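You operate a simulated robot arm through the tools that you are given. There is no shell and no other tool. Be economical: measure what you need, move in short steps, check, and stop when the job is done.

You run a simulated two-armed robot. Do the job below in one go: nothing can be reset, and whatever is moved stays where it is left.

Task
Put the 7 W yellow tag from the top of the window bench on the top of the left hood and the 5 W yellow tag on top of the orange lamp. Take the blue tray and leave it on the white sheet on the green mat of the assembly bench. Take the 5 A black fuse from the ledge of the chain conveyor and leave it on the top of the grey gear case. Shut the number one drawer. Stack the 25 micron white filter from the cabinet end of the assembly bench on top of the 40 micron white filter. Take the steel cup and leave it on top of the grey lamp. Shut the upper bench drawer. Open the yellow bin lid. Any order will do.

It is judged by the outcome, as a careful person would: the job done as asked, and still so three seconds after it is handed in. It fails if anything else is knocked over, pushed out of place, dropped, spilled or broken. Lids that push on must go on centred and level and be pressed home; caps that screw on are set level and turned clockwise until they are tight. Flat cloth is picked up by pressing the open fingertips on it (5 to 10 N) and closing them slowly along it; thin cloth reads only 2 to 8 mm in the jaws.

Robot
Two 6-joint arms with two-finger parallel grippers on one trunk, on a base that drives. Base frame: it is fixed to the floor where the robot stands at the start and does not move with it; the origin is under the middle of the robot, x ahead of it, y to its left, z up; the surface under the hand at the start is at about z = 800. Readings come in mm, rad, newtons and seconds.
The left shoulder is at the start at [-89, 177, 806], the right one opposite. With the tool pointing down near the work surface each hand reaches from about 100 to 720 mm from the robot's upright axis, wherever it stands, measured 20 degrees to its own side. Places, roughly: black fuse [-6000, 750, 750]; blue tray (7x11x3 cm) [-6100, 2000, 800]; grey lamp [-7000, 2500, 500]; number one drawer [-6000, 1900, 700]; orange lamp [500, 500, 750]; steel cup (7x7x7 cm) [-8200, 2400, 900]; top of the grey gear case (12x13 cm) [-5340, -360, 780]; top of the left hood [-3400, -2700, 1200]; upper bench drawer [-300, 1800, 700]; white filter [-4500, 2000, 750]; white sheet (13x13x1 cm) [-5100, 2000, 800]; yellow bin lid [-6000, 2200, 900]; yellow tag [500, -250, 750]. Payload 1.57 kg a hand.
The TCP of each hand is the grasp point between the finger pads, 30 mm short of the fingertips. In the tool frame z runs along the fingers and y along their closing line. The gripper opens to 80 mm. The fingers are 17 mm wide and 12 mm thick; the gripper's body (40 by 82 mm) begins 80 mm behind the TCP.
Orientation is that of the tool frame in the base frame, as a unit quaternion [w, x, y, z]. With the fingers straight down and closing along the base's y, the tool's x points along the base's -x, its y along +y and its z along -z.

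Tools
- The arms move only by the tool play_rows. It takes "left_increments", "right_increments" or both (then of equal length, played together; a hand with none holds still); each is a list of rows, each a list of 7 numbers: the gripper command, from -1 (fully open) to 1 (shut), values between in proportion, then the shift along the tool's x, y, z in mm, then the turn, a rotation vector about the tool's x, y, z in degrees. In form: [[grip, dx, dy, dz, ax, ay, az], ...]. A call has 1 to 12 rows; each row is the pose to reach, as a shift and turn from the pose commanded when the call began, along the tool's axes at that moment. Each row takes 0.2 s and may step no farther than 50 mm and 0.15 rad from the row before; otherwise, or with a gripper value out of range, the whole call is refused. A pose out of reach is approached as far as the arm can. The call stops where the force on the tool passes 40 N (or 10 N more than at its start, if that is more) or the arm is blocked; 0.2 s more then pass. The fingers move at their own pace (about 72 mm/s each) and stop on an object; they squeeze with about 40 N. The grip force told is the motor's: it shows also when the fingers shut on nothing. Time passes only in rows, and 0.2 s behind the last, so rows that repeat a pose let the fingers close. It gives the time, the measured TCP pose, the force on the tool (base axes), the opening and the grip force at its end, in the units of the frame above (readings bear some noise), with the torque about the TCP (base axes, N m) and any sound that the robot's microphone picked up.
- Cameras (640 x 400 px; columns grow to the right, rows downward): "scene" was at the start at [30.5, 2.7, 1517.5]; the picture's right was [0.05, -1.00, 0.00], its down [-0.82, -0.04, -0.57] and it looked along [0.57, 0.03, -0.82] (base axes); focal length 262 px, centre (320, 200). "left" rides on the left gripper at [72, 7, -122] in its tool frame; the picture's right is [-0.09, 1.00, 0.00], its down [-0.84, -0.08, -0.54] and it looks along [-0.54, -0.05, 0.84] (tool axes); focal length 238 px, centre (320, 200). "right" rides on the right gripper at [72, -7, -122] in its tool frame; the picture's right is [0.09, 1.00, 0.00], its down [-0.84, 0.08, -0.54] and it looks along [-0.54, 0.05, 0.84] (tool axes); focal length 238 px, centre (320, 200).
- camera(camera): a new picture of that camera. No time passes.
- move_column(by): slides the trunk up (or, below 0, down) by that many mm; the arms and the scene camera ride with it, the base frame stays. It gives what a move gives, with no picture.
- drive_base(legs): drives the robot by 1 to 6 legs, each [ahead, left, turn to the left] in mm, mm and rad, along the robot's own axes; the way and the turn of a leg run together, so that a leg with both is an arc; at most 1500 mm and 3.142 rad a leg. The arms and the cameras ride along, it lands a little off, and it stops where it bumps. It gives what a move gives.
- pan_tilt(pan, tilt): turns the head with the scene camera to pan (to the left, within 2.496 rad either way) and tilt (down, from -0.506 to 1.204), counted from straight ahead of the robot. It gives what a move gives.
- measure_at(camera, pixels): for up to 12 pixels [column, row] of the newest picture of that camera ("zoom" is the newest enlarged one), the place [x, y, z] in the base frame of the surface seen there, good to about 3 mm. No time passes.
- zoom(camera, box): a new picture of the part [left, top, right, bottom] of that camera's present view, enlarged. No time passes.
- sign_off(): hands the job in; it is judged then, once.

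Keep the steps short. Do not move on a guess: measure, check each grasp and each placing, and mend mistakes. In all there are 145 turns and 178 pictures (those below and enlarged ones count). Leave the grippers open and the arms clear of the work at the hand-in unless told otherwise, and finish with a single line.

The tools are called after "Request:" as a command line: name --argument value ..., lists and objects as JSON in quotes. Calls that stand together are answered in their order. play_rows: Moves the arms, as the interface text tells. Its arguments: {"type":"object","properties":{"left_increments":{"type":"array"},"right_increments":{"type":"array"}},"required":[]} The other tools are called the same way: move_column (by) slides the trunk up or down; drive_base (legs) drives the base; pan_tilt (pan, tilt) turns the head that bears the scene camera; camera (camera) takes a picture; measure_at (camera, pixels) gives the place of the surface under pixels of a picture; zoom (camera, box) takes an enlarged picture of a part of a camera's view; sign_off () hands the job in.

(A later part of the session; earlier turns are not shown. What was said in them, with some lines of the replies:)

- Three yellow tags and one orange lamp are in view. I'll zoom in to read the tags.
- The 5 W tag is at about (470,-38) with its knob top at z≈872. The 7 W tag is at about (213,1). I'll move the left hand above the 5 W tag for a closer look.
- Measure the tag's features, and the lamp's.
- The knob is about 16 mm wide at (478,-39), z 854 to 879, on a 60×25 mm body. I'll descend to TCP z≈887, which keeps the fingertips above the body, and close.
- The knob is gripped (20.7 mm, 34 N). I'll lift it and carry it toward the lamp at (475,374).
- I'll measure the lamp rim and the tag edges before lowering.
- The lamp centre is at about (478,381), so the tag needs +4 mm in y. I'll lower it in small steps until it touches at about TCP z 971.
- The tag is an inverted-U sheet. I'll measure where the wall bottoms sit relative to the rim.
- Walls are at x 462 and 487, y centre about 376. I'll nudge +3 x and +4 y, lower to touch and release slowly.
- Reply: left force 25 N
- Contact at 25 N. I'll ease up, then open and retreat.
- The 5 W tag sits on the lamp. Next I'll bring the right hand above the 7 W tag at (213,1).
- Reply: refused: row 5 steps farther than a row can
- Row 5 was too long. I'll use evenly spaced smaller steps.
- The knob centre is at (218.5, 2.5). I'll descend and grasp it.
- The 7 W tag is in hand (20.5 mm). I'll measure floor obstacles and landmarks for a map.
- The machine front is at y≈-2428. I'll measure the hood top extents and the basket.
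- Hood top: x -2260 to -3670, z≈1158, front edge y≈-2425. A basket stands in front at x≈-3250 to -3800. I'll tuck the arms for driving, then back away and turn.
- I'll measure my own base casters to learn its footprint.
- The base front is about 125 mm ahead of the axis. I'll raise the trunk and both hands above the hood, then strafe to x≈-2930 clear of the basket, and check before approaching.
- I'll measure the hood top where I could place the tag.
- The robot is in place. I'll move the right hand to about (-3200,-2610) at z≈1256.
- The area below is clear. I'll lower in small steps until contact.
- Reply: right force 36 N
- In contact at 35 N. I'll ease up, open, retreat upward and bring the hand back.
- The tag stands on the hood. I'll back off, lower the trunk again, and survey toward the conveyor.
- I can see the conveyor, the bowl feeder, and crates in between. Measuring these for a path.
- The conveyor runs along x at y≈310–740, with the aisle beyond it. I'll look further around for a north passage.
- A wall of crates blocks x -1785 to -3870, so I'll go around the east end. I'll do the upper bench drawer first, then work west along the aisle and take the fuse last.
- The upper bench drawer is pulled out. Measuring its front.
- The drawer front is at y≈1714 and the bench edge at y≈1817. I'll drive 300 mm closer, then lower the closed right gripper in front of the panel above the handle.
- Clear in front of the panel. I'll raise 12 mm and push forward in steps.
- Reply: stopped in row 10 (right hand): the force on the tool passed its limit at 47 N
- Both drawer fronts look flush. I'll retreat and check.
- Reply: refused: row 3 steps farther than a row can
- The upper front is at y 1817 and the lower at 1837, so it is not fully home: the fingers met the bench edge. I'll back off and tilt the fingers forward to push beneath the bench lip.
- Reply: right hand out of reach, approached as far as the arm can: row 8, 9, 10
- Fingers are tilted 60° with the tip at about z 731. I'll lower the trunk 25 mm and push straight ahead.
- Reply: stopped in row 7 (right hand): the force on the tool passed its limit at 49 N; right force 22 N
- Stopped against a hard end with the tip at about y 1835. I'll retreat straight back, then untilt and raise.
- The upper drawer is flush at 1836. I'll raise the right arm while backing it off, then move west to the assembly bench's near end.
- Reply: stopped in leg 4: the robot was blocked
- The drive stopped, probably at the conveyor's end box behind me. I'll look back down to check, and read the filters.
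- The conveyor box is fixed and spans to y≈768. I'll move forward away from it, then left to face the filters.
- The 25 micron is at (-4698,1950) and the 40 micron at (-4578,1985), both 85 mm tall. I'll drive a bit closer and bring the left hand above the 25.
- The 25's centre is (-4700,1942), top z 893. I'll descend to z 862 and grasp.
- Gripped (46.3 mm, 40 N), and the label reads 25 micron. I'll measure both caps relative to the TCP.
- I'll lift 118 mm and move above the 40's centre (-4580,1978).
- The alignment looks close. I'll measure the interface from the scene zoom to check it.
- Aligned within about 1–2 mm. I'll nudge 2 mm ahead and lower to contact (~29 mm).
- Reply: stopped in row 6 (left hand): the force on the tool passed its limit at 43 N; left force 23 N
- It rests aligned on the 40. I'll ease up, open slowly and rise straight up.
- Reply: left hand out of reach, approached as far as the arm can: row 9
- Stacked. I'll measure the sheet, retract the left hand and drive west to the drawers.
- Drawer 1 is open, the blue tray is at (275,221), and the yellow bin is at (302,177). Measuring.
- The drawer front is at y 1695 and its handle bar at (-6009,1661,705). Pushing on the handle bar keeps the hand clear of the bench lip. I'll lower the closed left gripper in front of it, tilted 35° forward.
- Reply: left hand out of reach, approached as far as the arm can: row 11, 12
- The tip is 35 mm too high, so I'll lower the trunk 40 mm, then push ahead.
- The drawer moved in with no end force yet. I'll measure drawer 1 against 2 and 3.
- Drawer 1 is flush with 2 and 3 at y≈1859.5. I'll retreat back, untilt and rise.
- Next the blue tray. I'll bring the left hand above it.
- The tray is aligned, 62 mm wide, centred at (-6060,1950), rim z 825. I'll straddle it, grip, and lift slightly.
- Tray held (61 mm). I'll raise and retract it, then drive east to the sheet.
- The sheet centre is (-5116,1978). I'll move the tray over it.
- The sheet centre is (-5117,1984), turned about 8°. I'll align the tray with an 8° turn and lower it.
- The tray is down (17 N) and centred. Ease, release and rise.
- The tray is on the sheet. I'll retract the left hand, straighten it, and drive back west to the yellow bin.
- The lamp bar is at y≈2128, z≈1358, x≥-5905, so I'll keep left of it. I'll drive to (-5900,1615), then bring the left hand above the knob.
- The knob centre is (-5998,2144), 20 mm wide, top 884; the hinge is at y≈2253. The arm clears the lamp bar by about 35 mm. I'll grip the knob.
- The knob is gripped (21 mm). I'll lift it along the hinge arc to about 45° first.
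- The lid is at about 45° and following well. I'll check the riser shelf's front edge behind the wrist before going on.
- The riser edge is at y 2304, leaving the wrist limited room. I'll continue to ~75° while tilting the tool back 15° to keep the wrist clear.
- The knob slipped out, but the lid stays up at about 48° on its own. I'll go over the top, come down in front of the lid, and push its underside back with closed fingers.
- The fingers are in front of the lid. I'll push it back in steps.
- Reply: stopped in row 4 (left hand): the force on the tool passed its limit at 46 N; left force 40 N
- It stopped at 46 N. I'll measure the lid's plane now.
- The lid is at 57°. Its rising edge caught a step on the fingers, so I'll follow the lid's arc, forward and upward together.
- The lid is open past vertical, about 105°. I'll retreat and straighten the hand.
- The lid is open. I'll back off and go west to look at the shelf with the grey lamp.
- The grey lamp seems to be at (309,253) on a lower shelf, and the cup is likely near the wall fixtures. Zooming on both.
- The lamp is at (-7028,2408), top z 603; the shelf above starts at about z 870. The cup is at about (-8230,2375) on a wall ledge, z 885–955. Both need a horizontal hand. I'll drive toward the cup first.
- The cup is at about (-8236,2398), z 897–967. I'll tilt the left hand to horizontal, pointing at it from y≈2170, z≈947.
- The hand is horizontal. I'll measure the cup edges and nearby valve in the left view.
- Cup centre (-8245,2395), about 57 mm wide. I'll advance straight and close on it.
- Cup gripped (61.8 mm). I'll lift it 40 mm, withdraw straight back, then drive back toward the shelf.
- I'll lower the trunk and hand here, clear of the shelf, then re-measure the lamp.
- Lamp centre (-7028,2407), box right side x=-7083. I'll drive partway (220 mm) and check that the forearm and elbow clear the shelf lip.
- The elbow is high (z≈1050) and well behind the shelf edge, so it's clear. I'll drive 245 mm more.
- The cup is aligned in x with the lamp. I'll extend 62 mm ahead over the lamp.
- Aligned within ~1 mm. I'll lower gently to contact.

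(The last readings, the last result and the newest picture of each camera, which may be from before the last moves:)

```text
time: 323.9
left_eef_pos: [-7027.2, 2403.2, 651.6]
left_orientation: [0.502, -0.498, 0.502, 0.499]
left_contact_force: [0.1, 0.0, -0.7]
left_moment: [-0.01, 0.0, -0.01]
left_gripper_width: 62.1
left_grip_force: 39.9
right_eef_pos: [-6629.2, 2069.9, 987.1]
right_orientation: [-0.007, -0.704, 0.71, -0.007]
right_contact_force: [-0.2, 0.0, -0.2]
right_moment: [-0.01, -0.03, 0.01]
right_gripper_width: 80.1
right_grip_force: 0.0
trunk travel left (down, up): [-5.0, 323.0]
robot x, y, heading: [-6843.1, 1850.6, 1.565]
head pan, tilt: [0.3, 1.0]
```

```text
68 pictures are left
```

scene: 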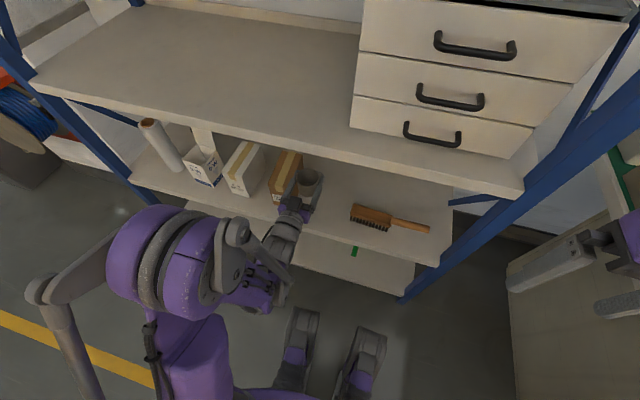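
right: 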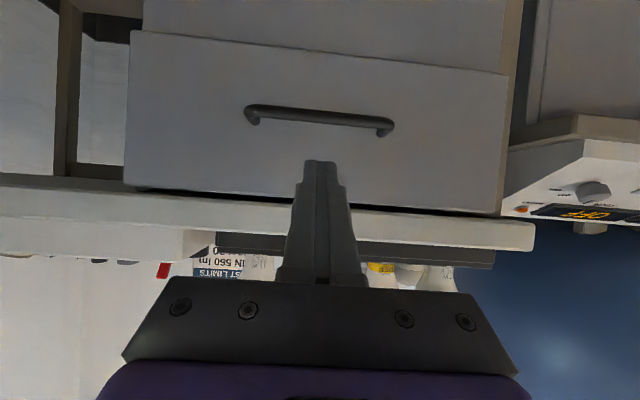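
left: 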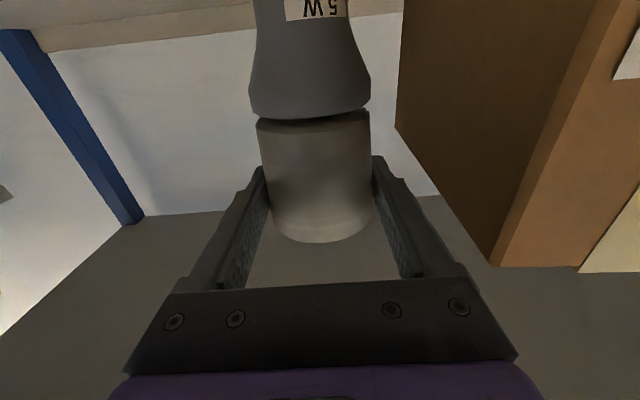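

A small gap remains. I'll shift 1.5 mm toward +x and keep lowering in 1 mm steps.

Request:
play_rows --left_increments '[[1, 0, -1.5, 0, 0, 0, 0], [1, 1, -1.5, 0, 0, 0, 0], [1, 2, -1.5, 0, 0, 0, 0], [1, 3, -1.5, 0, 0, 0, 0], [1, 4, -1.5, 0, 0, 0, 0]]'

Request:
zoom --camera "left" --box '[220, 40, 420, 260]'

```text
time: 325.1
left_eef_pos: [-7025.7, 2403.1, 649.8]
left_orientation: [0.502, -0.498, 0.501, 0.499]
left_contact_force: [-1.3, 0.7, 11.3]
left_moment: [0.05, 0.22, 0.01]
left_gripper_width: 62.0
left_grip_force: 40.4
right_eef_pos: [-6629.9, 2069.3, 987.8]
right_orientation: [-0.007, -0.704, 0.71, -0.006]
right_contact_force: [0.2, 0.4, 0.8]
right_moment: [-0.02, 0.0, 0.01]
right_gripper_width: 79.8
right_grip_force: 0.1
trunk travel left (down, up): [-5.0, 323.0]
robot x, y, heading: [-6847.2, 1852.0, 1.563]
head pan, tilt: [0.3, 1.0]
```

```text
1.82 times, centred on (320, 150) of left
```

zoom: 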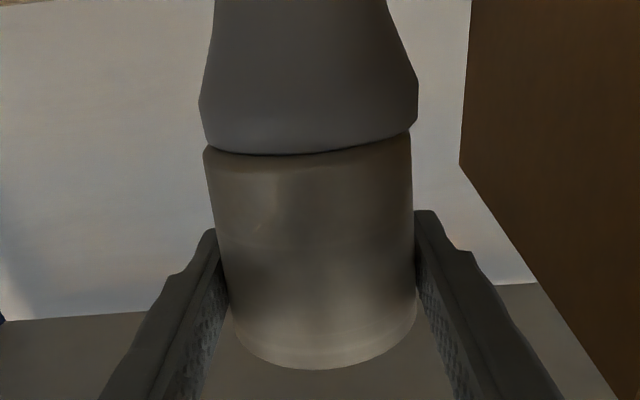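

Contact at 11 N. I'll ease, open partially, and withdraw straight back.

Request:
play_rows --left_increments '[[1, -1, 0, 0, 0, 0, 0], [0, -1, 0, 0, 0, 0, 0], [-0.6, -1, 0, 0, 0, 0, 0], [-0.85, -1, 0, 0, 0, 0, 0], [-0.85, -1, 0, 0, 0, 0, 0], [-0.85, -1, 0, -20, 0, 0, 0], [-0.85, -1, 0, -50, 0, 0, 0], [-0.85, -1, 0, -80, 0, 0, 0]]'

Request:
camera --camera "left"

```text
time: 326.9
left_eef_pos: [-7026.7, 2323.0, 649.6]
left_orientation: [0.502, -0.499, 0.501, 0.498]
left_contact_force: [0.0, 0.3, -0.1]
left_moment: [-0.02, -0.01, 0.01]
left_gripper_width: 73.9
left_grip_force: 0.0
right_eef_pos: [-6629.9, 2070.1, 987.2]
right_orientation: [-0.006, -0.705, 0.709, -0.007]
right_contact_force: [-1.2, -0.1, 0.3]
right_moment: [0.01, 0.01, 0.0]
right_gripper_width: 79.8
right_grip_force: 0.1
trunk travel left (down, up): [-5.0, 323.0]
robot x, y, heading: [-6845.2, 1853.4, 1.565]
head pan, tilt: [0.3, 1.0]
```

```text
66 pictures are left
```

left: 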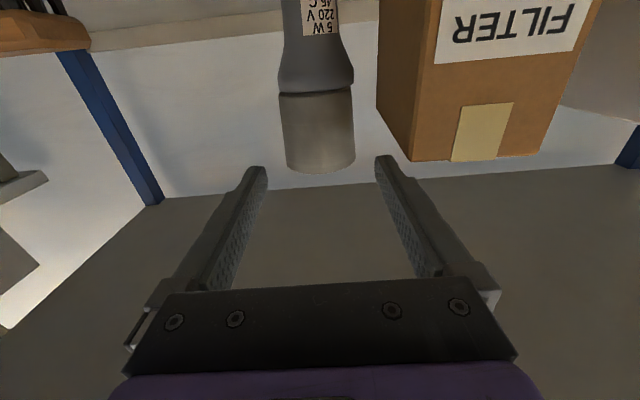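

The cup stands on the grey lamp. I'll back out, raise the trunk, and fold the left hand upright.

Request:
drive_base --legs '[[-450, 0, 0.005]]'

Request:
move_column --by 245

Request:
play_rows --left_increments '[[-1, -19, 0, -12, 0, 7.5, 0], [-1, -38, 0, -24, 0, 15, 0], [-1, -57, 0, -36, 0, 22.5, 0], [-1, -76, 0, -48, 0, 30, 0], [-1, -95, 0, -60, 0, 37.5, 0], [-1, -114, 0, -72, 0, 45, 0], [-1, -133, 0, -84, 0, 52.5, 0], [-1, -152, 0, -96, 0, 60, 0], [-1, -171, 0, -110, 0, 67.5, 0], [-1, -190, 0, -124, 0, 75, 0], [-1, -210, 0, -138, 0, 82.5, 0], [-1, -230, 0, -150, 0, 90, 0]]'

Request:
pan_tilt --pan -2.4 --tilt 0.6

Request:
camera --camera "scene"

```text
time: 329.6
left_eef_pos: [-7033.6, 1874.6, 650.1]
left_orientation: [0.499, -0.501, 0.499, 0.501]
left_contact_force: [-0.2, -0.8, 0.0]
left_moment: [-0.01, -0.01, -0.02]
left_gripper_width: 74.3
left_grip_force: 0.1
right_eef_pos: [-6632.0, 1628.1, 989.0]
right_orientation: [0.007, 0.709, -0.705, 0.007]
right_contact_force: [0.2, 0.3, -0.6]
right_moment: [-0.03, 0.03, -0.01]
right_gripper_width: 79.9
right_grip_force: 0.1
trunk travel left (down, up): [-5.0, 323.0]
robot x, y, heading: [-6843.0, 1409.0, 1.577]
head pan, tilt: [0.3, 1.0]
```

```text
time: 332.1
left_eef_pos: [-7033.1, 1889.2, 918.6]
left_orientation: [0.509, -0.491, 0.487, 0.513]
left_contact_force: [-0.5, -0.4, 0.5]
left_moment: [0.0, 0.0, 0.03]
left_gripper_width: 73.9
left_grip_force: 0.0
right_eef_pos: [-6633.0, 1627.0, 1231.8]
right_orientation: [0.007, 0.709, -0.705, 0.007]
right_contact_force: [-0.3, 0.0, 0.2]
right_moment: [0.01, 0.01, 0.01]
right_gripper_width: 80.1
right_grip_force: 0.1
trunk travel left (down, up): [-250.0, 78.0]
robot x, y, heading: [-6844.8, 1409.4, 1.581]
head pan, tilt: [0.3, 1.0]
```

```text
time: 334.7
left_eef_pos: [-7033.3, 1731.8, 1142.0]
left_orientation: [-0.016, 0.709, -0.704, -0.016]
left_contact_force: [-0.5, 0.2, 0.1]
left_moment: [0.01, 0.02, 0.0]
left_gripper_width: 79.9
left_grip_force: 0.1
left hand out of reach, approached as far as the arm can: row 2
right_eef_pos: [-6632.2, 1628.2, 1232.7]
right_orientation: [0.007, 0.709, -0.705, 0.007]
right_contact_force: [0.1, 0.4, 0.8]
right_moment: [-0.02, -0.04, -0.01]
right_gripper_width: 80.1
right_grip_force: 0.1
trunk travel left (down, up): [-250.0, 78.0]
robot x, y, heading: [-6841.7, 1406.4, 1.577]
head pan, tilt: [0.3, 1.0]
```

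```text
time: 337.1
left_eef_pos: [-7032.6, 1729.2, 1142.2]
left_orientation: [-0.016, 0.71, -0.704, -0.016]
left_contact_force: [-0.6, 0.2, 0.1]
left_moment: [0.03, 0.02, 0.01]
left_gripper_width: 80.0
left_grip_force: 0.0
right_eef_pos: [-6632.7, 1626.9, 1233.3]
right_orientation: [0.007, 0.709, -0.705, 0.007]
right_contact_force: [-0.5, 0.7, -0.1]
right_moment: [0.01, -0.02, 0.02]
right_gripper_width: 80.0
right_grip_force: 0.2
trunk travel left (down, up): [-250.0, 78.0]
robot x, y, heading: [-6846.5, 1408.1, 1.575]
head pan, tilt: [-2.4, 0.6]
```

```text
65 pictures are left
```

scene: 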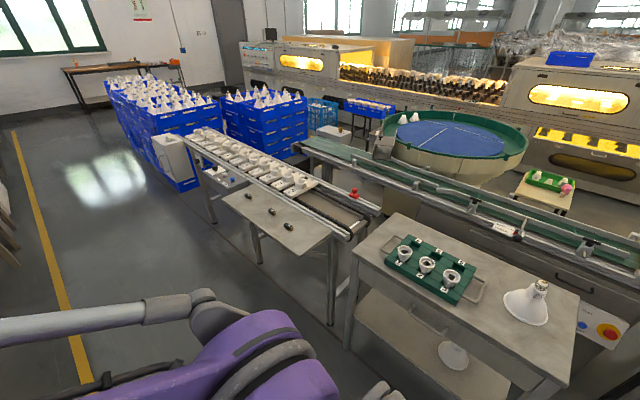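

The side ledge with three fuses is in view. I'll zoom and measure.

Request:
zoom --camera "scene" --box '[210, 175, 338, 255]'

Request:
measure_at --camera "scene" --pixels '[[250, 196], [275, 211], [290, 226], [331, 232], [302, 252], [222, 195], [258, 262], [400, 230], [352, 250], [355, 330], [185, 185], [230, 210]]'

```text
5.00 times, centred on (274, 215) of scene
```

zoom: 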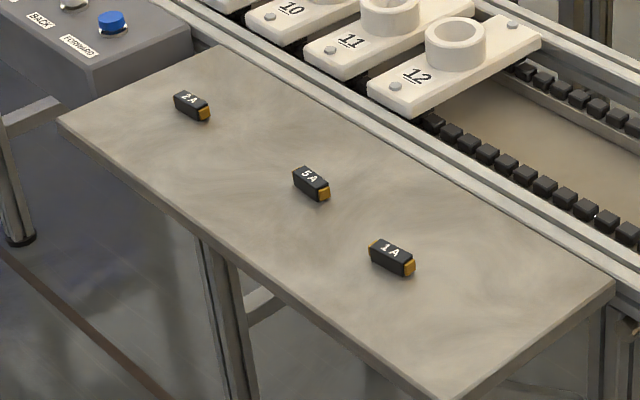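

```text
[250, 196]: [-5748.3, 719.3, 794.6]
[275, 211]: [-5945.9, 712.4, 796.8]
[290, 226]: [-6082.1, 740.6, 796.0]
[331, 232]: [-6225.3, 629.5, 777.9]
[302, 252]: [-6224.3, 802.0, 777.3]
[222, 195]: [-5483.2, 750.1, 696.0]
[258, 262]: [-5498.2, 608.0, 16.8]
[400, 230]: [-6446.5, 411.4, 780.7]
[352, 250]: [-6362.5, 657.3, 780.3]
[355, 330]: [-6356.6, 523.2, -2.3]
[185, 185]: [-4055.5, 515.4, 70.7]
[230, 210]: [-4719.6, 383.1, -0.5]
```

The 5 A fuse is the middle one at (-5946,712,797). I'll turn around and stand in front of it.

Request:
drive_base --legs '[[0, 0, 3.13], [0, 1050, 0], [180, 0, 0]]'

Request:
pan_tilt --pan -0.2 --tilt 0.95

Request:
camera --camera "scene"

```text
time: 355.0
left_eef_pos: [-5632.6, 852.4, 1141.1]
left_orientation: [0.015, 0.723, 0.69, -0.016]
left_contact_force: [-0.2, 0.6, 1.0]
left_moment: [-0.02, 0.04, 0.01]
left_gripper_width: 80.2
left_grip_force: 0.1
right_eef_pos: [-6027.0, 975.9, 1231.5]
right_orientation: [-0.007, 0.724, 0.69, 0.006]
right_contact_force: [0.4, 0.2, 0.0]
right_moment: [0.02, -0.02, 0.03]
right_gripper_width: 79.9
right_grip_force: 0.0
trunk travel left (down, up): [-250.0, 78.0]
robot x, y, heading: [-5802.9, 1184.8, -1.612]
head pan, tilt: [-2.4, 0.6]
```

```text
time: 357.1
left_eef_pos: [-5633.1, 852.8, 1140.8]
left_orientation: [0.016, 0.723, 0.691, -0.016]
left_contact_force: [-1.2, -0.5, -0.3]
left_moment: [0.01, 0.0, 0.02]
left_gripper_width: 80.0
left_grip_force: 0.1
right_eef_pos: [-6026.7, 977.1, 1232.7]
right_orientation: [-0.006, 0.724, 0.689, 0.008]
right_contact_force: [0.3, 0.3, 0.3]
right_moment: [-0.02, 0.02, -0.03]
right_gripper_width: 79.8
right_grip_force: 0.1
trunk travel left (down, up): [-250.0, 78.0]
robot x, y, heading: [-5805.7, 1182.5, -1.618]
head pan, tilt: [-0.201, 0.949]
```

```text
63 pictures are left
```

scene: 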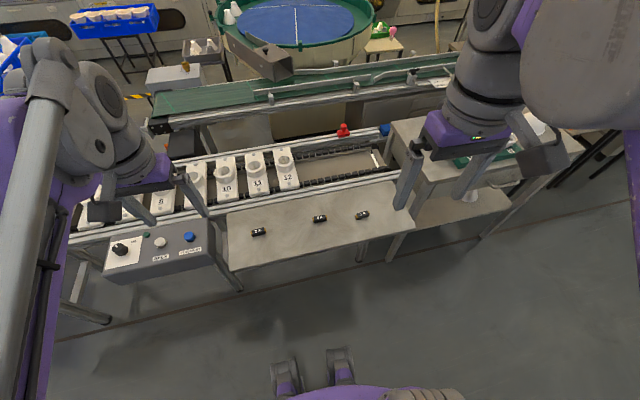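

I'll move the right hand above the 5 A fuse (middle one) for a close look.

Request:
play_rows --right_increments '[[-1, -32, 12, 34, 0, 0, 0], [-1, -64, 23, 68, 0, 0, 0], [-1, -96, 35, 100, 0, 0, 0], [-1, -128, 46, 132, 0, 0, 0], [-1, -160, 58, 164, 0, 0, 0], [-1, -192, 70, 196, 0, 0, 0], [-1, -224, 81, 228, 0, 0, 0], [-1, -250, 93, 262, 0, 0, 0], [-1, -261, 93, 300, 0, 0, 0], [-1, -261, 93, 300, 0, 0, 0]]'

Request:
camera --camera "right"

Request:
zoom --camera "right" --box '[256, 80, 384, 160]'

```text
time: 359.2
left_eef_pos: [-5633.7, 852.8, 1141.9]
left_orientation: [0.016, 0.723, 0.69, -0.017]
left_contact_force: [0.0, -0.5, 0.7]
left_moment: [0.04, 0.0, -0.02]
left_gripper_width: 80.0
left_grip_force: 0.1
right_eef_pos: [-5945.8, 716.8, 927.7]
right_orientation: [-0.006, 0.724, 0.69, 0.007]
right_contact_force: [-0.9, 0.0, -0.1]
right_moment: [-0.02, -0.02, 0.02]
right_gripper_width: 79.7
right_grip_force: 0.2
trunk travel left (down, up): [-250.0, 78.0]
robot x, y, heading: [-5801.7, 1182.9, -1.614]
head pan, tilt: [-0.201, 0.949]
```

```text
62 pictures are left
```

right: 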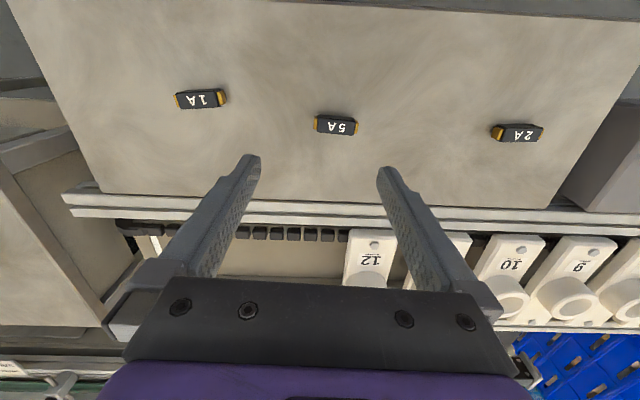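

```text
5.00 times, centred on (320, 120) of right
```

zoom: 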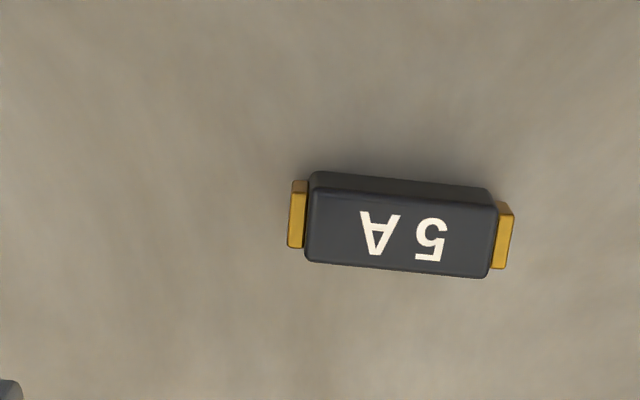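

Request:
measure_at --camera "zoom" --pixels '[[310, 225], [490, 240], [400, 235], [400, 195], [400, 265], [300, 215], [505, 235], [400, 330]]'

```text
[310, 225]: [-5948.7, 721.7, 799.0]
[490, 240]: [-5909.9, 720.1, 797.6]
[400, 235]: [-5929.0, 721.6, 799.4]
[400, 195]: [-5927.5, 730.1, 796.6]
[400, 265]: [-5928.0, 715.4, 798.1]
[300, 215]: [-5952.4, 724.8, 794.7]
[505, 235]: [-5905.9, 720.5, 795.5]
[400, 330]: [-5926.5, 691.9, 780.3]
```

The fuse is 46 mm long along my closing line, centred at (-5929,722), top 799, table 779. I'll grip it end to end with the fingertips 3 mm above the table.

Request:
play_rows --right_increments '[[-1, 6, 16.5, 40, 0, 0, 0], [-1, 6, 16.5, 80, 0, 0, 0], [-1, 6, 16.5, 105, 0, 0, 0], [-1, 6, 16.5, 115, 0, 0, 0], [-1, 6, 16.5, 115, 0, 0, 0], [-0.2, 6, 16.5, 115, 0, 0, 0], [0.3, 6, 16.5, 115, 0, 0, 0], [1, 6, 16.5, 115, 0, 0, 0], [1, 6, 16.5, 115, 0, 0, 0], [1, 6, 16.5, 85, 0, 0, 0], [1, 6, 16.5, 45, 0, 0, 0]]'

Request:
camera --camera "right"

```text
time: 361.6
left_eef_pos: [-5632.3, 853.5, 1140.5]
left_orientation: [0.015, 0.723, 0.69, -0.016]
left_contact_force: [0.6, 1.0, 0.5]
left_moment: [0.04, -0.02, 0.02]
left_gripper_width: 79.9
left_grip_force: 0.2
right_eef_pos: [-5928.9, 722.7, 886.5]
right_orientation: [-0.007, 0.724, 0.689, 0.007]
right_contact_force: [-0.2, -0.3, 1.2]
right_moment: [-0.01, -0.01, 0.04]
right_gripper_width: 46.0
right_grip_force: 40.0
trunk travel left (down, up): [-250.0, 78.0]
robot x, y, heading: [-5804.5, 1184.7, -1.618]
head pan, tilt: [-0.201, 0.949]
```

```text
60 pictures are left
```

right: 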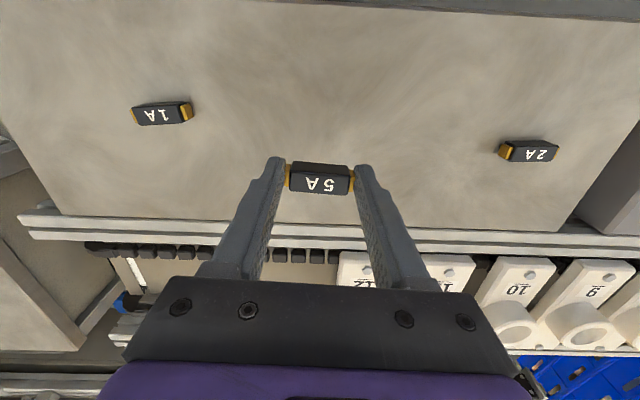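

The fuse is held (46 mm). I'll tuck the right hand, then drive the long way round east and back west along the machine side.

Request:
play_rows --right_increments '[[1, 0, 0, -45, 0, 0, 0], [1, 0, 0, -90, 0, 0, 0], [1, 30, 0, -130, 0, 0, 0], [1, 65, -10, -165, 0, 0, 0], [1, 100, -20, -195, 0, 0, 0], [1, 140, -30, -220, 0, 0, 0], [1, 180, -40, -240, 0, 0, 0]]'

Request:
drive_base --legs '[[0, 0, -1.524], [0, -130, 0], [-1500, 0, 0], [-1500, 0, 0], [-1500, 0, 0]]'

```text
refused: row 4 steps farther than a row can; nothing moved
```

```text
time: 388.5
left_eef_pos: [-1557.5, 1152.9, 1141.7]
left_orientation: [0.001, 1.0, 0.015, -0.022]
left_contact_force: [-0.8, -0.3, 0.1]
left_moment: [0.01, 0.01, 0.01]
left_gripper_width: 80.0
left_grip_force: 0.1
right_eef_pos: [-1710.2, 1438.6, 884.9]
right_orientation: [0.0, 1.0, 0.014, 0.01]
right_contact_force: [0.4, -0.6, -0.1]
right_moment: [0.01, 0.01, 0.03]
right_gripper_width: 46.1
right_grip_force: 39.8
trunk travel left (down, up): [-250.0, 78.0]
robot x, y, heading: [-1242.5, 1346.6, -3.112]
head pan, tilt: [-0.201, 0.949]
```

The tuck was refused, but the drive ended well: no contact, and the fuse is still held. Now I'll tuck with smaller steps, then continue south and west.

Request:
play_rows --right_increments '[[1, 0, 0, -45, 0, 0, 0], [1, 10, 0, -90, 0, 0, 0], [1, 30, -5, -130, 0, 0, 0], [1, 60, -10, -165, 0, 0, 0], [1, 95, -15, -195, 0, 0, 0], [1, 130, -20, -220, 0, 0, 0], [1, 160, -30, -240, 0, 0, 0]]'

Request:
drive_base --legs '[[0, 0, -0.03], [0, 1500, 0], [0, 1150, 0]]'

Request:
pan_tilt --pan 0.0 --tilt 0.5

Request:
camera --camera "scene"

```text
time: 390.1
left_eef_pos: [-1557.4, 1154.7, 1141.4]
left_orientation: [0.0, 1.0, 0.014, -0.024]
left_contact_force: [-0.1, -0.5, 0.2]
left_moment: [0.01, -0.02, -0.01]
left_gripper_width: 80.2
left_grip_force: 0.1
right_eef_pos: [-1556.2, 1472.9, 1128.4]
right_orientation: [0.001, 1.0, 0.014, 0.01]
right_contact_force: [-0.1, 0.1, -0.6]
right_moment: [0.01, 0.01, 0.0]
right_gripper_width: 45.9
right_grip_force: 40.0
trunk travel left (down, up): [-250.0, 78.0]
robot x, y, heading: [-1236.7, 1348.7, -3.112]
head pan, tilt: [-0.201, 0.949]
```

```text
time: 413.4
left_eef_pos: [-1530.7, -1454.2, 1143.3]
left_orientation: [0.0, 1.0, 0.007, -0.023]
left_contact_force: [-0.3, -0.1, -0.1]
left_moment: [-0.01, 0.02, 0.03]
left_gripper_width: 79.9
left_grip_force: 0.1
right_eef_pos: [-1525.7, -1134.9, 1128.0]
right_orientation: [-0.001, 1.0, 0.005, 0.01]
right_contact_force: [-0.4, -0.4, -0.4]
right_moment: [0.0, -0.01, 0.04]
right_gripper_width: 46.0
right_grip_force: 40.1
trunk travel left (down, up): [-250.0, 78.0]
robot x, y, heading: [-1207.7, -1265.1, -3.131]
head pan, tilt: [-0.201, 0.949]
```

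```text
time: 414.3
left_eef_pos: [-1530.2, -1455.2, 1141.2]
left_orientation: [0.0, 1.0, 0.006, -0.022]
left_contact_force: [0.4, 0.9, 0.4]
left_moment: [0.01, -0.01, 0.0]
left_gripper_width: 79.9
left_grip_force: 0.0
right_eef_pos: [-1524.1, -1135.4, 1128.3]
right_orientation: [0.0, 1.0, 0.006, 0.011]
right_contact_force: [-0.3, 0.1, -0.3]
right_moment: [-0.01, 0.01, -0.01]
right_gripper_width: 45.9
right_grip_force: 40.2
trunk travel left (down, up): [-250.0, 78.0]
robot x, y, heading: [-1212.3, -1269.6, -3.128]
head pan, tilt: [0.0, 0.499]
```

```text
59 pictures are left
```

scene: 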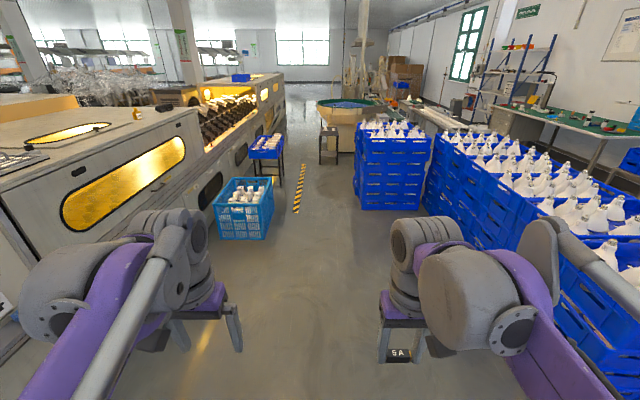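

The corridor is clear and the fuse is visible in the grip. Driving west 3660 mm.

Request:
drive_base --legs '[[1500, 0, -0.01], [1500, 0, 0], [660, 0, 0]]'

Request:
pan_tilt --pan -0.9 --tilt 0.6

Request:
camera --camera "scene"

```text
time: 432.1
left_eef_pos: [-5195.6, -1477.9, 1141.4]
left_orientation: [0.001, 1.0, 0.009, -0.022]
left_contact_force: [-0.1, 0.4, 0.6]
left_moment: [-0.03, 0.0, -0.01]
left_gripper_width: 80.2
left_grip_force: 0.0
right_eef_pos: [-5190.6, -1158.4, 1126.8]
right_orientation: [0.0, 1.0, 0.01, 0.01]
right_contact_force: [0.5, -0.2, 0.7]
right_moment: [-0.04, 0.0, 0.0]
right_gripper_width: 45.9
right_grip_force: 40.3
trunk travel left (down, up): [-250.0, 78.0]
robot x, y, heading: [-4873.8, -1284.7, -3.12]
head pan, tilt: [0.0, 0.499]
```

```text
time: 433.3
left_eef_pos: [-5194.0, -1478.4, 1140.8]
left_orientation: [0.0, 1.0, 0.009, -0.023]
left_contact_force: [-0.2, -1.1, -0.5]
left_moment: [-0.01, -0.01, -0.02]
left_gripper_width: 80.3
left_grip_force: 0.1
right_eef_pos: [-5190.3, -1158.6, 1126.8]
right_orientation: [-0.001, 1.0, 0.008, 0.01]
right_contact_force: [0.7, -0.1, -0.6]
right_moment: [-0.04, -0.04, -0.01]
right_gripper_width: 45.8
right_grip_force: 40.5
trunk travel left (down, up): [-250.0, 78.0]
robot x, y, heading: [-4874.4, -1288.3, -3.122]
head pan, tilt: [-0.901, 0.6]
```

```text
58 pictures are left
```

scene: 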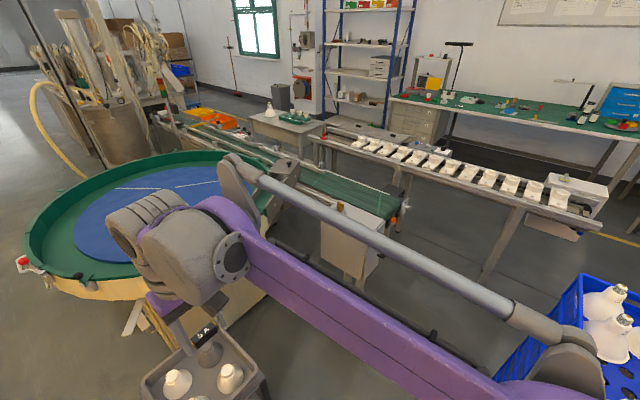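

Request:
measure_at --camera "scene" --pixels '[[570, 345], [550, 375], [500, 385], [590, 290], [610, 290], [520, 350], [345, 215], [350, 250], [255, 360], [575, 330]]'

Request:
drive_base --legs '[[0, 0, -0.02], [0, -300, 0]]'

Request:
camera --camera "scene"

```text
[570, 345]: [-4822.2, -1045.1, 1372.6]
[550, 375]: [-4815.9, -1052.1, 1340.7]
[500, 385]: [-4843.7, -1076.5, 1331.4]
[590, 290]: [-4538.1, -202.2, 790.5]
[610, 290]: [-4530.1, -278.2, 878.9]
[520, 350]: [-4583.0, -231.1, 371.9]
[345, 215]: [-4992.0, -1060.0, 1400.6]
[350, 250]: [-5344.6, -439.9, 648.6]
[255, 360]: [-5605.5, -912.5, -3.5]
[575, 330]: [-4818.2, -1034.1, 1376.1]
```

```text
time: 436.9
left_eef_pos: [-5199.4, -1167.8, 1139.8]
left_orientation: [0.0, 1.0, 0.0, -0.023]
left_contact_force: [-0.1, 0.9, 1.4]
left_moment: [0.0, 0.02, 0.0]
left_gripper_width: 80.0
left_grip_force: 0.1
right_eef_pos: [-5189.4, -849.3, 1127.6]
right_orientation: [0.0, 1.0, 0.0, 0.009]
right_contact_force: [0.2, 0.3, -1.2]
right_moment: [-0.02, -0.01, 0.0]
right_gripper_width: 45.9
right_grip_force: 40.3
trunk travel left (down, up): [-250.0, 78.0]
robot x, y, heading: [-4877.7, -984.0, -3.135]
head pan, tilt: [-0.901, 0.6]
```

```text
57 pictures are left
```

scene: 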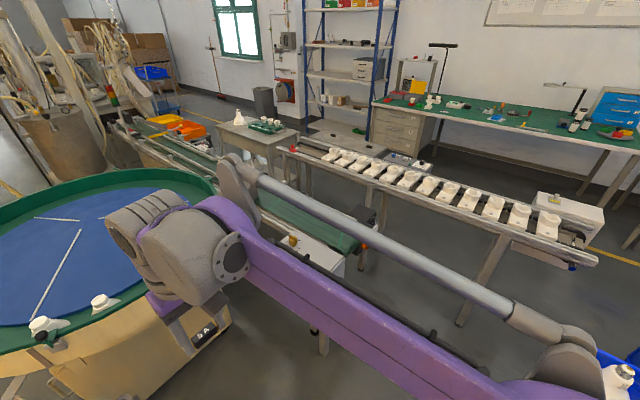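

The crate faces are near x≈-4540. I'll shift ahead 75 mm for rear clearance, then strafe right to y≈-650.

Request:
drive_base --legs '[[75, 0, 0], [0, -340, 0]]'

Request:
pan_tilt --pan -0.55 --tilt 0.95

Request:
camera --camera "scene"

Request:
camera --camera "right"

```text
time: 441.1
left_eef_pos: [-5275.1, -821.6, 1141.3]
left_orientation: [0.0, 1.0, -0.003, -0.023]
left_contact_force: [-0.4, 0.2, -0.2]
left_moment: [-0.01, 0.0, 0.02]
left_gripper_width: 80.2
left_grip_force: 0.1
right_eef_pos: [-5262.2, -501.9, 1127.8]
right_orientation: [0.0, 1.0, -0.002, 0.01]
right_contact_force: [0.4, 0.3, -0.8]
right_moment: [0.05, 0.02, -0.01]
right_gripper_width: 45.9
right_grip_force: 39.9
trunk travel left (down, up): [-250.0, 78.0]
robot x, y, heading: [-4947.8, -638.3, 3.138]
head pan, tilt: [-0.901, 0.6]
```

```text
time: 441.9
left_eef_pos: [-5275.0, -821.4, 1140.3]
left_orientation: [0.0, 1.0, -0.002, -0.023]
left_contact_force: [-0.8, 0.3, -0.4]
left_moment: [-0.05, 0.0, -0.03]
left_gripper_width: 80.1
left_grip_force: 0.1
right_eef_pos: [-5262.0, -502.5, 1127.7]
right_orientation: [0.0, 1.0, -0.002, 0.01]
right_contact_force: [-0.4, -0.5, -0.7]
right_moment: [0.01, -0.03, -0.04]
right_gripper_width: 45.6
right_grip_force: 39.8
trunk travel left (down, up): [-250.0, 78.0]
robot x, y, heading: [-4952.2, -638.4, 3.142]
head pan, tilt: [-0.55, 0.949]
```

```text
56 pictures are left
```

scene: 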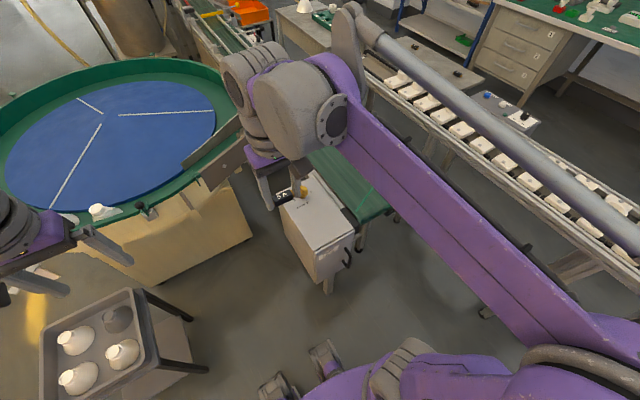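

```text
55 pictures are left
```

right: 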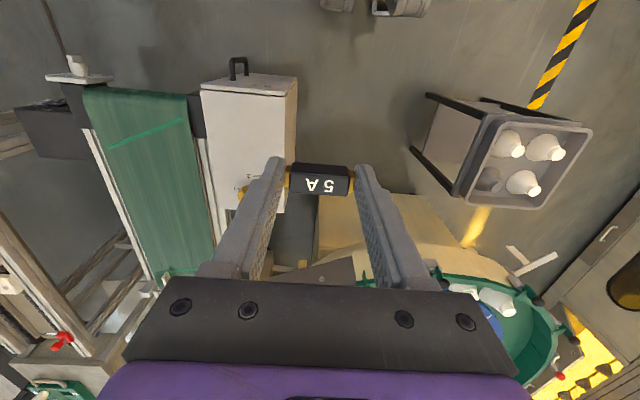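

I'll measure the gear case top.

Request:
zoom --camera "scene" --box '[250, 150, 378, 260]'

Request:
measure_at --camera "scene" --pixels '[[320, 220], [285, 212], [312, 253], [352, 233], [318, 172], [300, 190], [330, 235], [315, 205], [225, 170], [340, 210]]'

Request:
measure_at --camera "right" --pixels '[[205, 90], [295, 95], [230, 130], [255, 130], [285, 210], [245, 190], [240, 60]]'

```text
3.64 times, centred on (314, 205) of scene
```

zoom: 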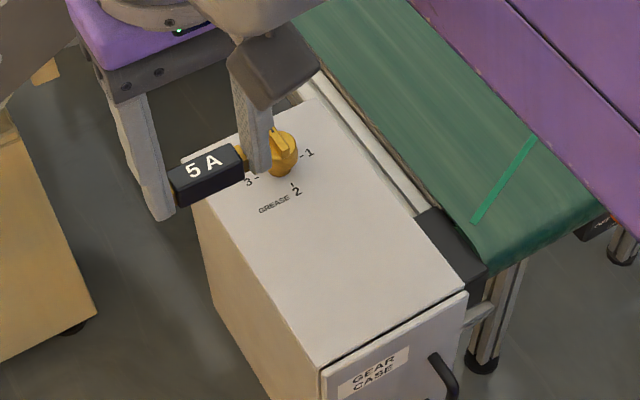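

```text
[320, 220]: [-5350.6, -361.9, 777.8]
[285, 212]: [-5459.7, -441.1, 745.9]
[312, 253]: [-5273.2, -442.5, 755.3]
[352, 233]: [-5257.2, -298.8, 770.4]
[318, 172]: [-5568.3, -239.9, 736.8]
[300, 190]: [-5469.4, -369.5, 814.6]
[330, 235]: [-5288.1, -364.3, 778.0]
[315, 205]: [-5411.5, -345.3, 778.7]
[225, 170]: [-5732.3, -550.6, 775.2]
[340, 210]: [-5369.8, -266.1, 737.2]
```

```text
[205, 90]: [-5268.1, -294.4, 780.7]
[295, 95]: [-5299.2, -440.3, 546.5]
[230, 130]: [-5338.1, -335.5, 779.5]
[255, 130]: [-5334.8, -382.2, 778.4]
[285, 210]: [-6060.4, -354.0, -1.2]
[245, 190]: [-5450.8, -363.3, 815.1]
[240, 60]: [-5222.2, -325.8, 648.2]
```

Top at z 778, clear area centred near (-5335,-362), knob away at x≈-5465. I'll move over it and descend to z≈835.

Request:
play_rows --right_increments '[[1, -18, -35, 15, 0, 0, 0], [1, -36, -70, 30, 0, 0, 0], [1, -55, -105, 45, 0, 0, 0], [1, -73, -140, 60, 0, 0, 0], [1, -73, -140, 105, 0, 0, 0], [1, -73, -140, 150, 0, 0, 0], [1, -73, -140, 195, 0, 0, 0], [1, -73, -140, 240, 0, 0, 0], [1, -73, -140, 275, 0, 0, 0], [1, -73, -140, 292, 0, 0, 0], [1, -73, -140, 292, 0, 0, 0]]'

Request:
camera --camera "right"

```text
time: 444.3
left_eef_pos: [-5274.0, -821.4, 1141.0]
left_orientation: [-0.001, 1.0, -0.001, -0.023]
left_contact_force: [-0.1, 0.0, -0.4]
left_moment: [0.02, -0.01, 0.01]
left_gripper_width: 79.9
left_grip_force: 0.1
right_eef_pos: [-5328.9, -360.4, 832.2]
right_orientation: [0.001, 1.0, -0.002, 0.01]
right_contact_force: [0.6, -0.5, -1.0]
right_moment: [-0.01, 0.03, -0.02]
right_gripper_width: 46.1
right_grip_force: 40.0
trunk travel left (down, up): [-250.0, 78.0]
robot x, y, heading: [-4952.1, -636.7, 3.134]
head pan, tilt: [-0.55, 0.949]
```

```text
53 pictures are left
```

right: 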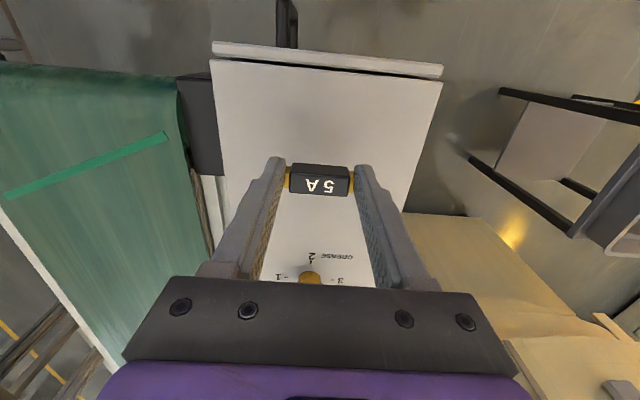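

Centred over the top. Lowering gently to contact.

Request:
play_rows --right_increments '[[1, 0, 0, 12, 0, 0, 0], [1, 0, 0, 17, 0, 0, 0], [1, 0, 0, 19, 0, 0, 0], [1, 0, 0, 20, 0, 0, 0], [1, 0, 0, 21, 0, 0, 0], [1, 0, 0, 22, 0, 0, 0]]'

```text
time: 445.7
left_eef_pos: [-5273.9, -820.8, 1141.6]
left_orientation: [0.0, 1.0, -0.001, -0.022]
left_contact_force: [-0.1, -0.5, 0.1]
left_moment: [0.0, 0.04, 0.02]
left_gripper_width: 80.0
left_grip_force: 0.0
right_eef_pos: [-5329.1, -362.3, 812.8]
right_orientation: [0.0, 1.0, -0.002, 0.01]
right_contact_force: [0.8, 0.3, 3.7]
right_moment: [0.02, 0.03, -0.03]
right_gripper_width: 45.8
right_grip_force: 40.0
trunk travel left (down, up): [-250.0, 78.0]
robot x, y, heading: [-4950.6, -637.0, 3.137]
head pan, tilt: [-0.55, 0.949]
```

Light contact (3.7 N). I'll open and rise straight up.

Request:
play_rows --right_increments '[[0.2, 0, 0, 0, 0, 0, 0], [-0.4, 0, 0, 0, 0, 0, 0], [-0.8, 0, 0, 0, 0, 0, 0], [-0.8, 0, 0, 0, 0, 0, 0], [-0.8, 0, 0, -20, 0, 0, 0], [-0.8, 0, 0, -65, 0, 0, 0], [-0.8, 0, 0, -110, 0, 0, 0], [-1, 0, 0, -155, 0, 0, 0], [-1, 0, 0, -200, 0, 0, 0], [-1, 10, 20, -245, 0, 0, 0], [-1, 30, 40, -280, 0, 0, 0]]'

Request:
camera --camera "right"

Request:
zoom --camera "scene" --box '[250, 150, 378, 260]'

```text
refused: row 10 steps farther than a row can; nothing moved
```

```text
52 pictures are left
```

right: 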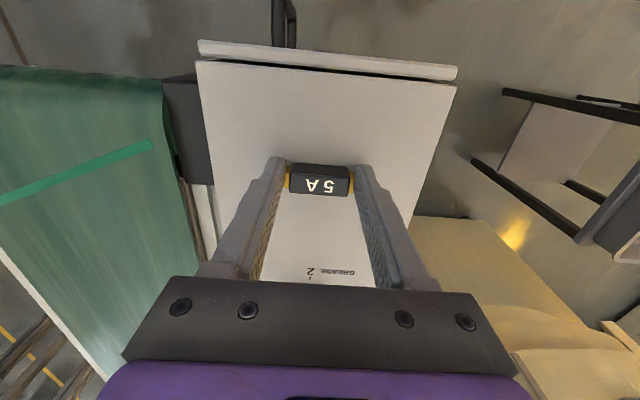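

```text
3.64 times, centred on (314, 205) of scene
```

zoom: 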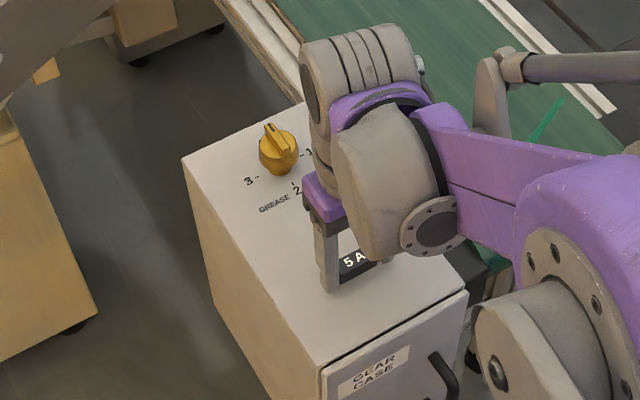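

The last rows were too long. Repeating with a straight rise.

Request:
play_rows --right_increments '[[0.2, 0, 0, 0, 0, 0, 0], [-0.4, 0, 0, 0, 0, 0, 0], [-0.8, 0, 0, 0, 0, 0, 0], [-0.8, 0, 0, 0, 0, 0, 0], [-0.8, 0, 0, -20, 0, 0, 0], [-0.8, 0, 0, -65, 0, 0, 0], [-0.8, 0, 0, -110, 0, 0, 0], [-1, 0, 0, -155, 0, 0, 0], [-1, 0, 0, -200, 0, 0, 0], [-1, 0, 0, -245, 0, 0, 0], [-1, 0, 0, -280, 0, 0, 0]]'

Request:
camera --camera "right"

Request:
measure_at --camera "right" --pixels '[[320, 150], [320, 120], [320, 125]]'

Request:
pan_tilt --pan -1.3 --tilt 0.55

Request:
camera --camera "scene"

```text
time: 448.1
left_eef_pos: [-5274.4, -820.9, 1141.2]
left_orientation: [0.0, 1.0, -0.002, -0.023]
left_contact_force: [-0.4, -0.1, -0.3]
left_moment: [0.0, 0.0, -0.01]
left_gripper_width: 80.1
left_grip_force: 0.1
right_eef_pos: [-5334.2, -362.3, 1094.0]
right_orientation: [0.0, 1.0, -0.002, 0.009]
right_contact_force: [-0.5, 0.0, -0.1]
right_moment: [0.0, -0.02, -0.02]
right_gripper_width: 80.0
right_grip_force: 0.1
trunk travel left (down, up): [-250.0, 78.0]
robot x, y, heading: [-4948.1, -637.1, 3.136]
head pan, tilt: [-0.55, 0.949]
```

```text
50 pictures are left
```

right: 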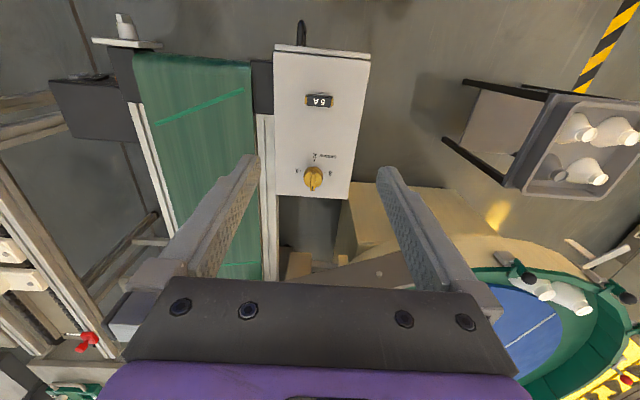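

```text
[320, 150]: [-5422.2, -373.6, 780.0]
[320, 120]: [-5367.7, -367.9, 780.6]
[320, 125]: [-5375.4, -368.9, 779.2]
```

```text
time: 449.2
left_eef_pos: [-5273.9, -821.2, 1140.7]
left_orientation: [0.0, 1.0, -0.002, -0.022]
left_contact_force: [1.0, 0.3, -0.6]
left_moment: [-0.01, 0.0, -0.02]
left_gripper_width: 79.9
left_grip_force: 0.2
right_eef_pos: [-5335.0, -362.1, 1091.9]
right_orientation: [0.0, 1.0, -0.003, 0.011]
right_contact_force: [0.1, -0.2, -0.1]
right_moment: [-0.01, -0.01, 0.01]
right_gripper_width: 79.8
right_grip_force: 0.0
trunk travel left (down, up): [-250.0, 78.0]
robot x, y, heading: [-4951.2, -636.8, 3.137]
head pan, tilt: [-1.3, 0.55]
```

```text
49 pictures are left
```

scene: 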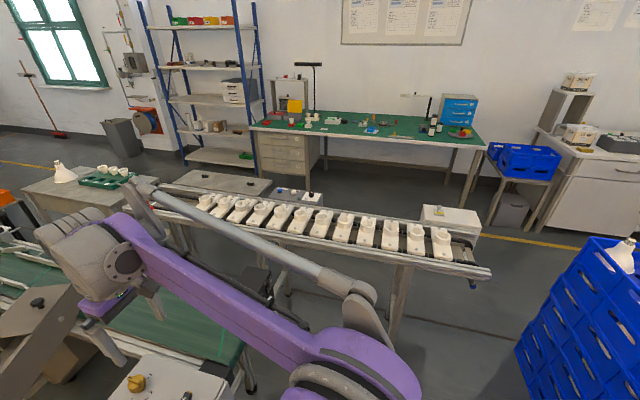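

The fuse sits on the gear case. From here I'll verify the bench, shelf and fuse ledge.

Request:
zoom --camera "scene" --box '[240, 80, 496, 200]'

Request:
zoom --camera "scene" --box '[160, 100, 320, 200]'

Request:
zoom --camera "scene" --box '[390, 80, 490, 145]'

```text
2.50 times, centred on (368, 140) of scene
```

zoom: 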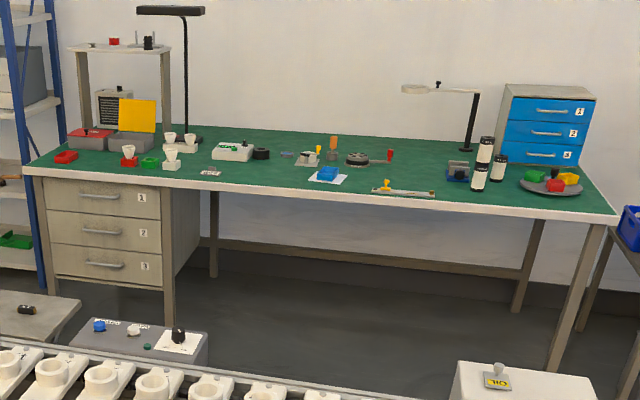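

```text
4.00 times, centred on (240, 150) of scene
```

zoom: 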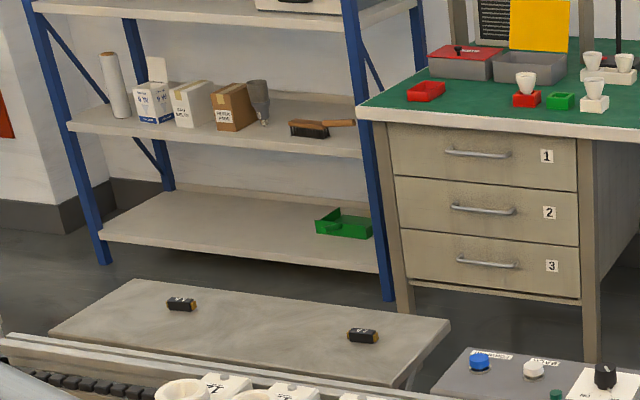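

```text
6.15 times, centred on (440, 112) of scene
```

zoom: 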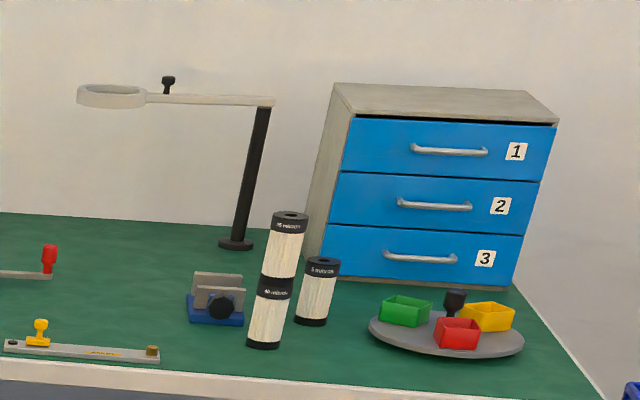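

Everything checks out: the lid is open, the drawers are flush, the tray, stacked filters and cup are in place, and the other fuses are undisturbed. The grippers are open and clear, so I'm handing in.

Request:
sign_off

```text
The job is handed in.
```

All nine jobs are done and handed in: both tags, the tray, the fuse, the filter stack and the cup are placed, both drawers are shut, and the yellow bin lid is open.
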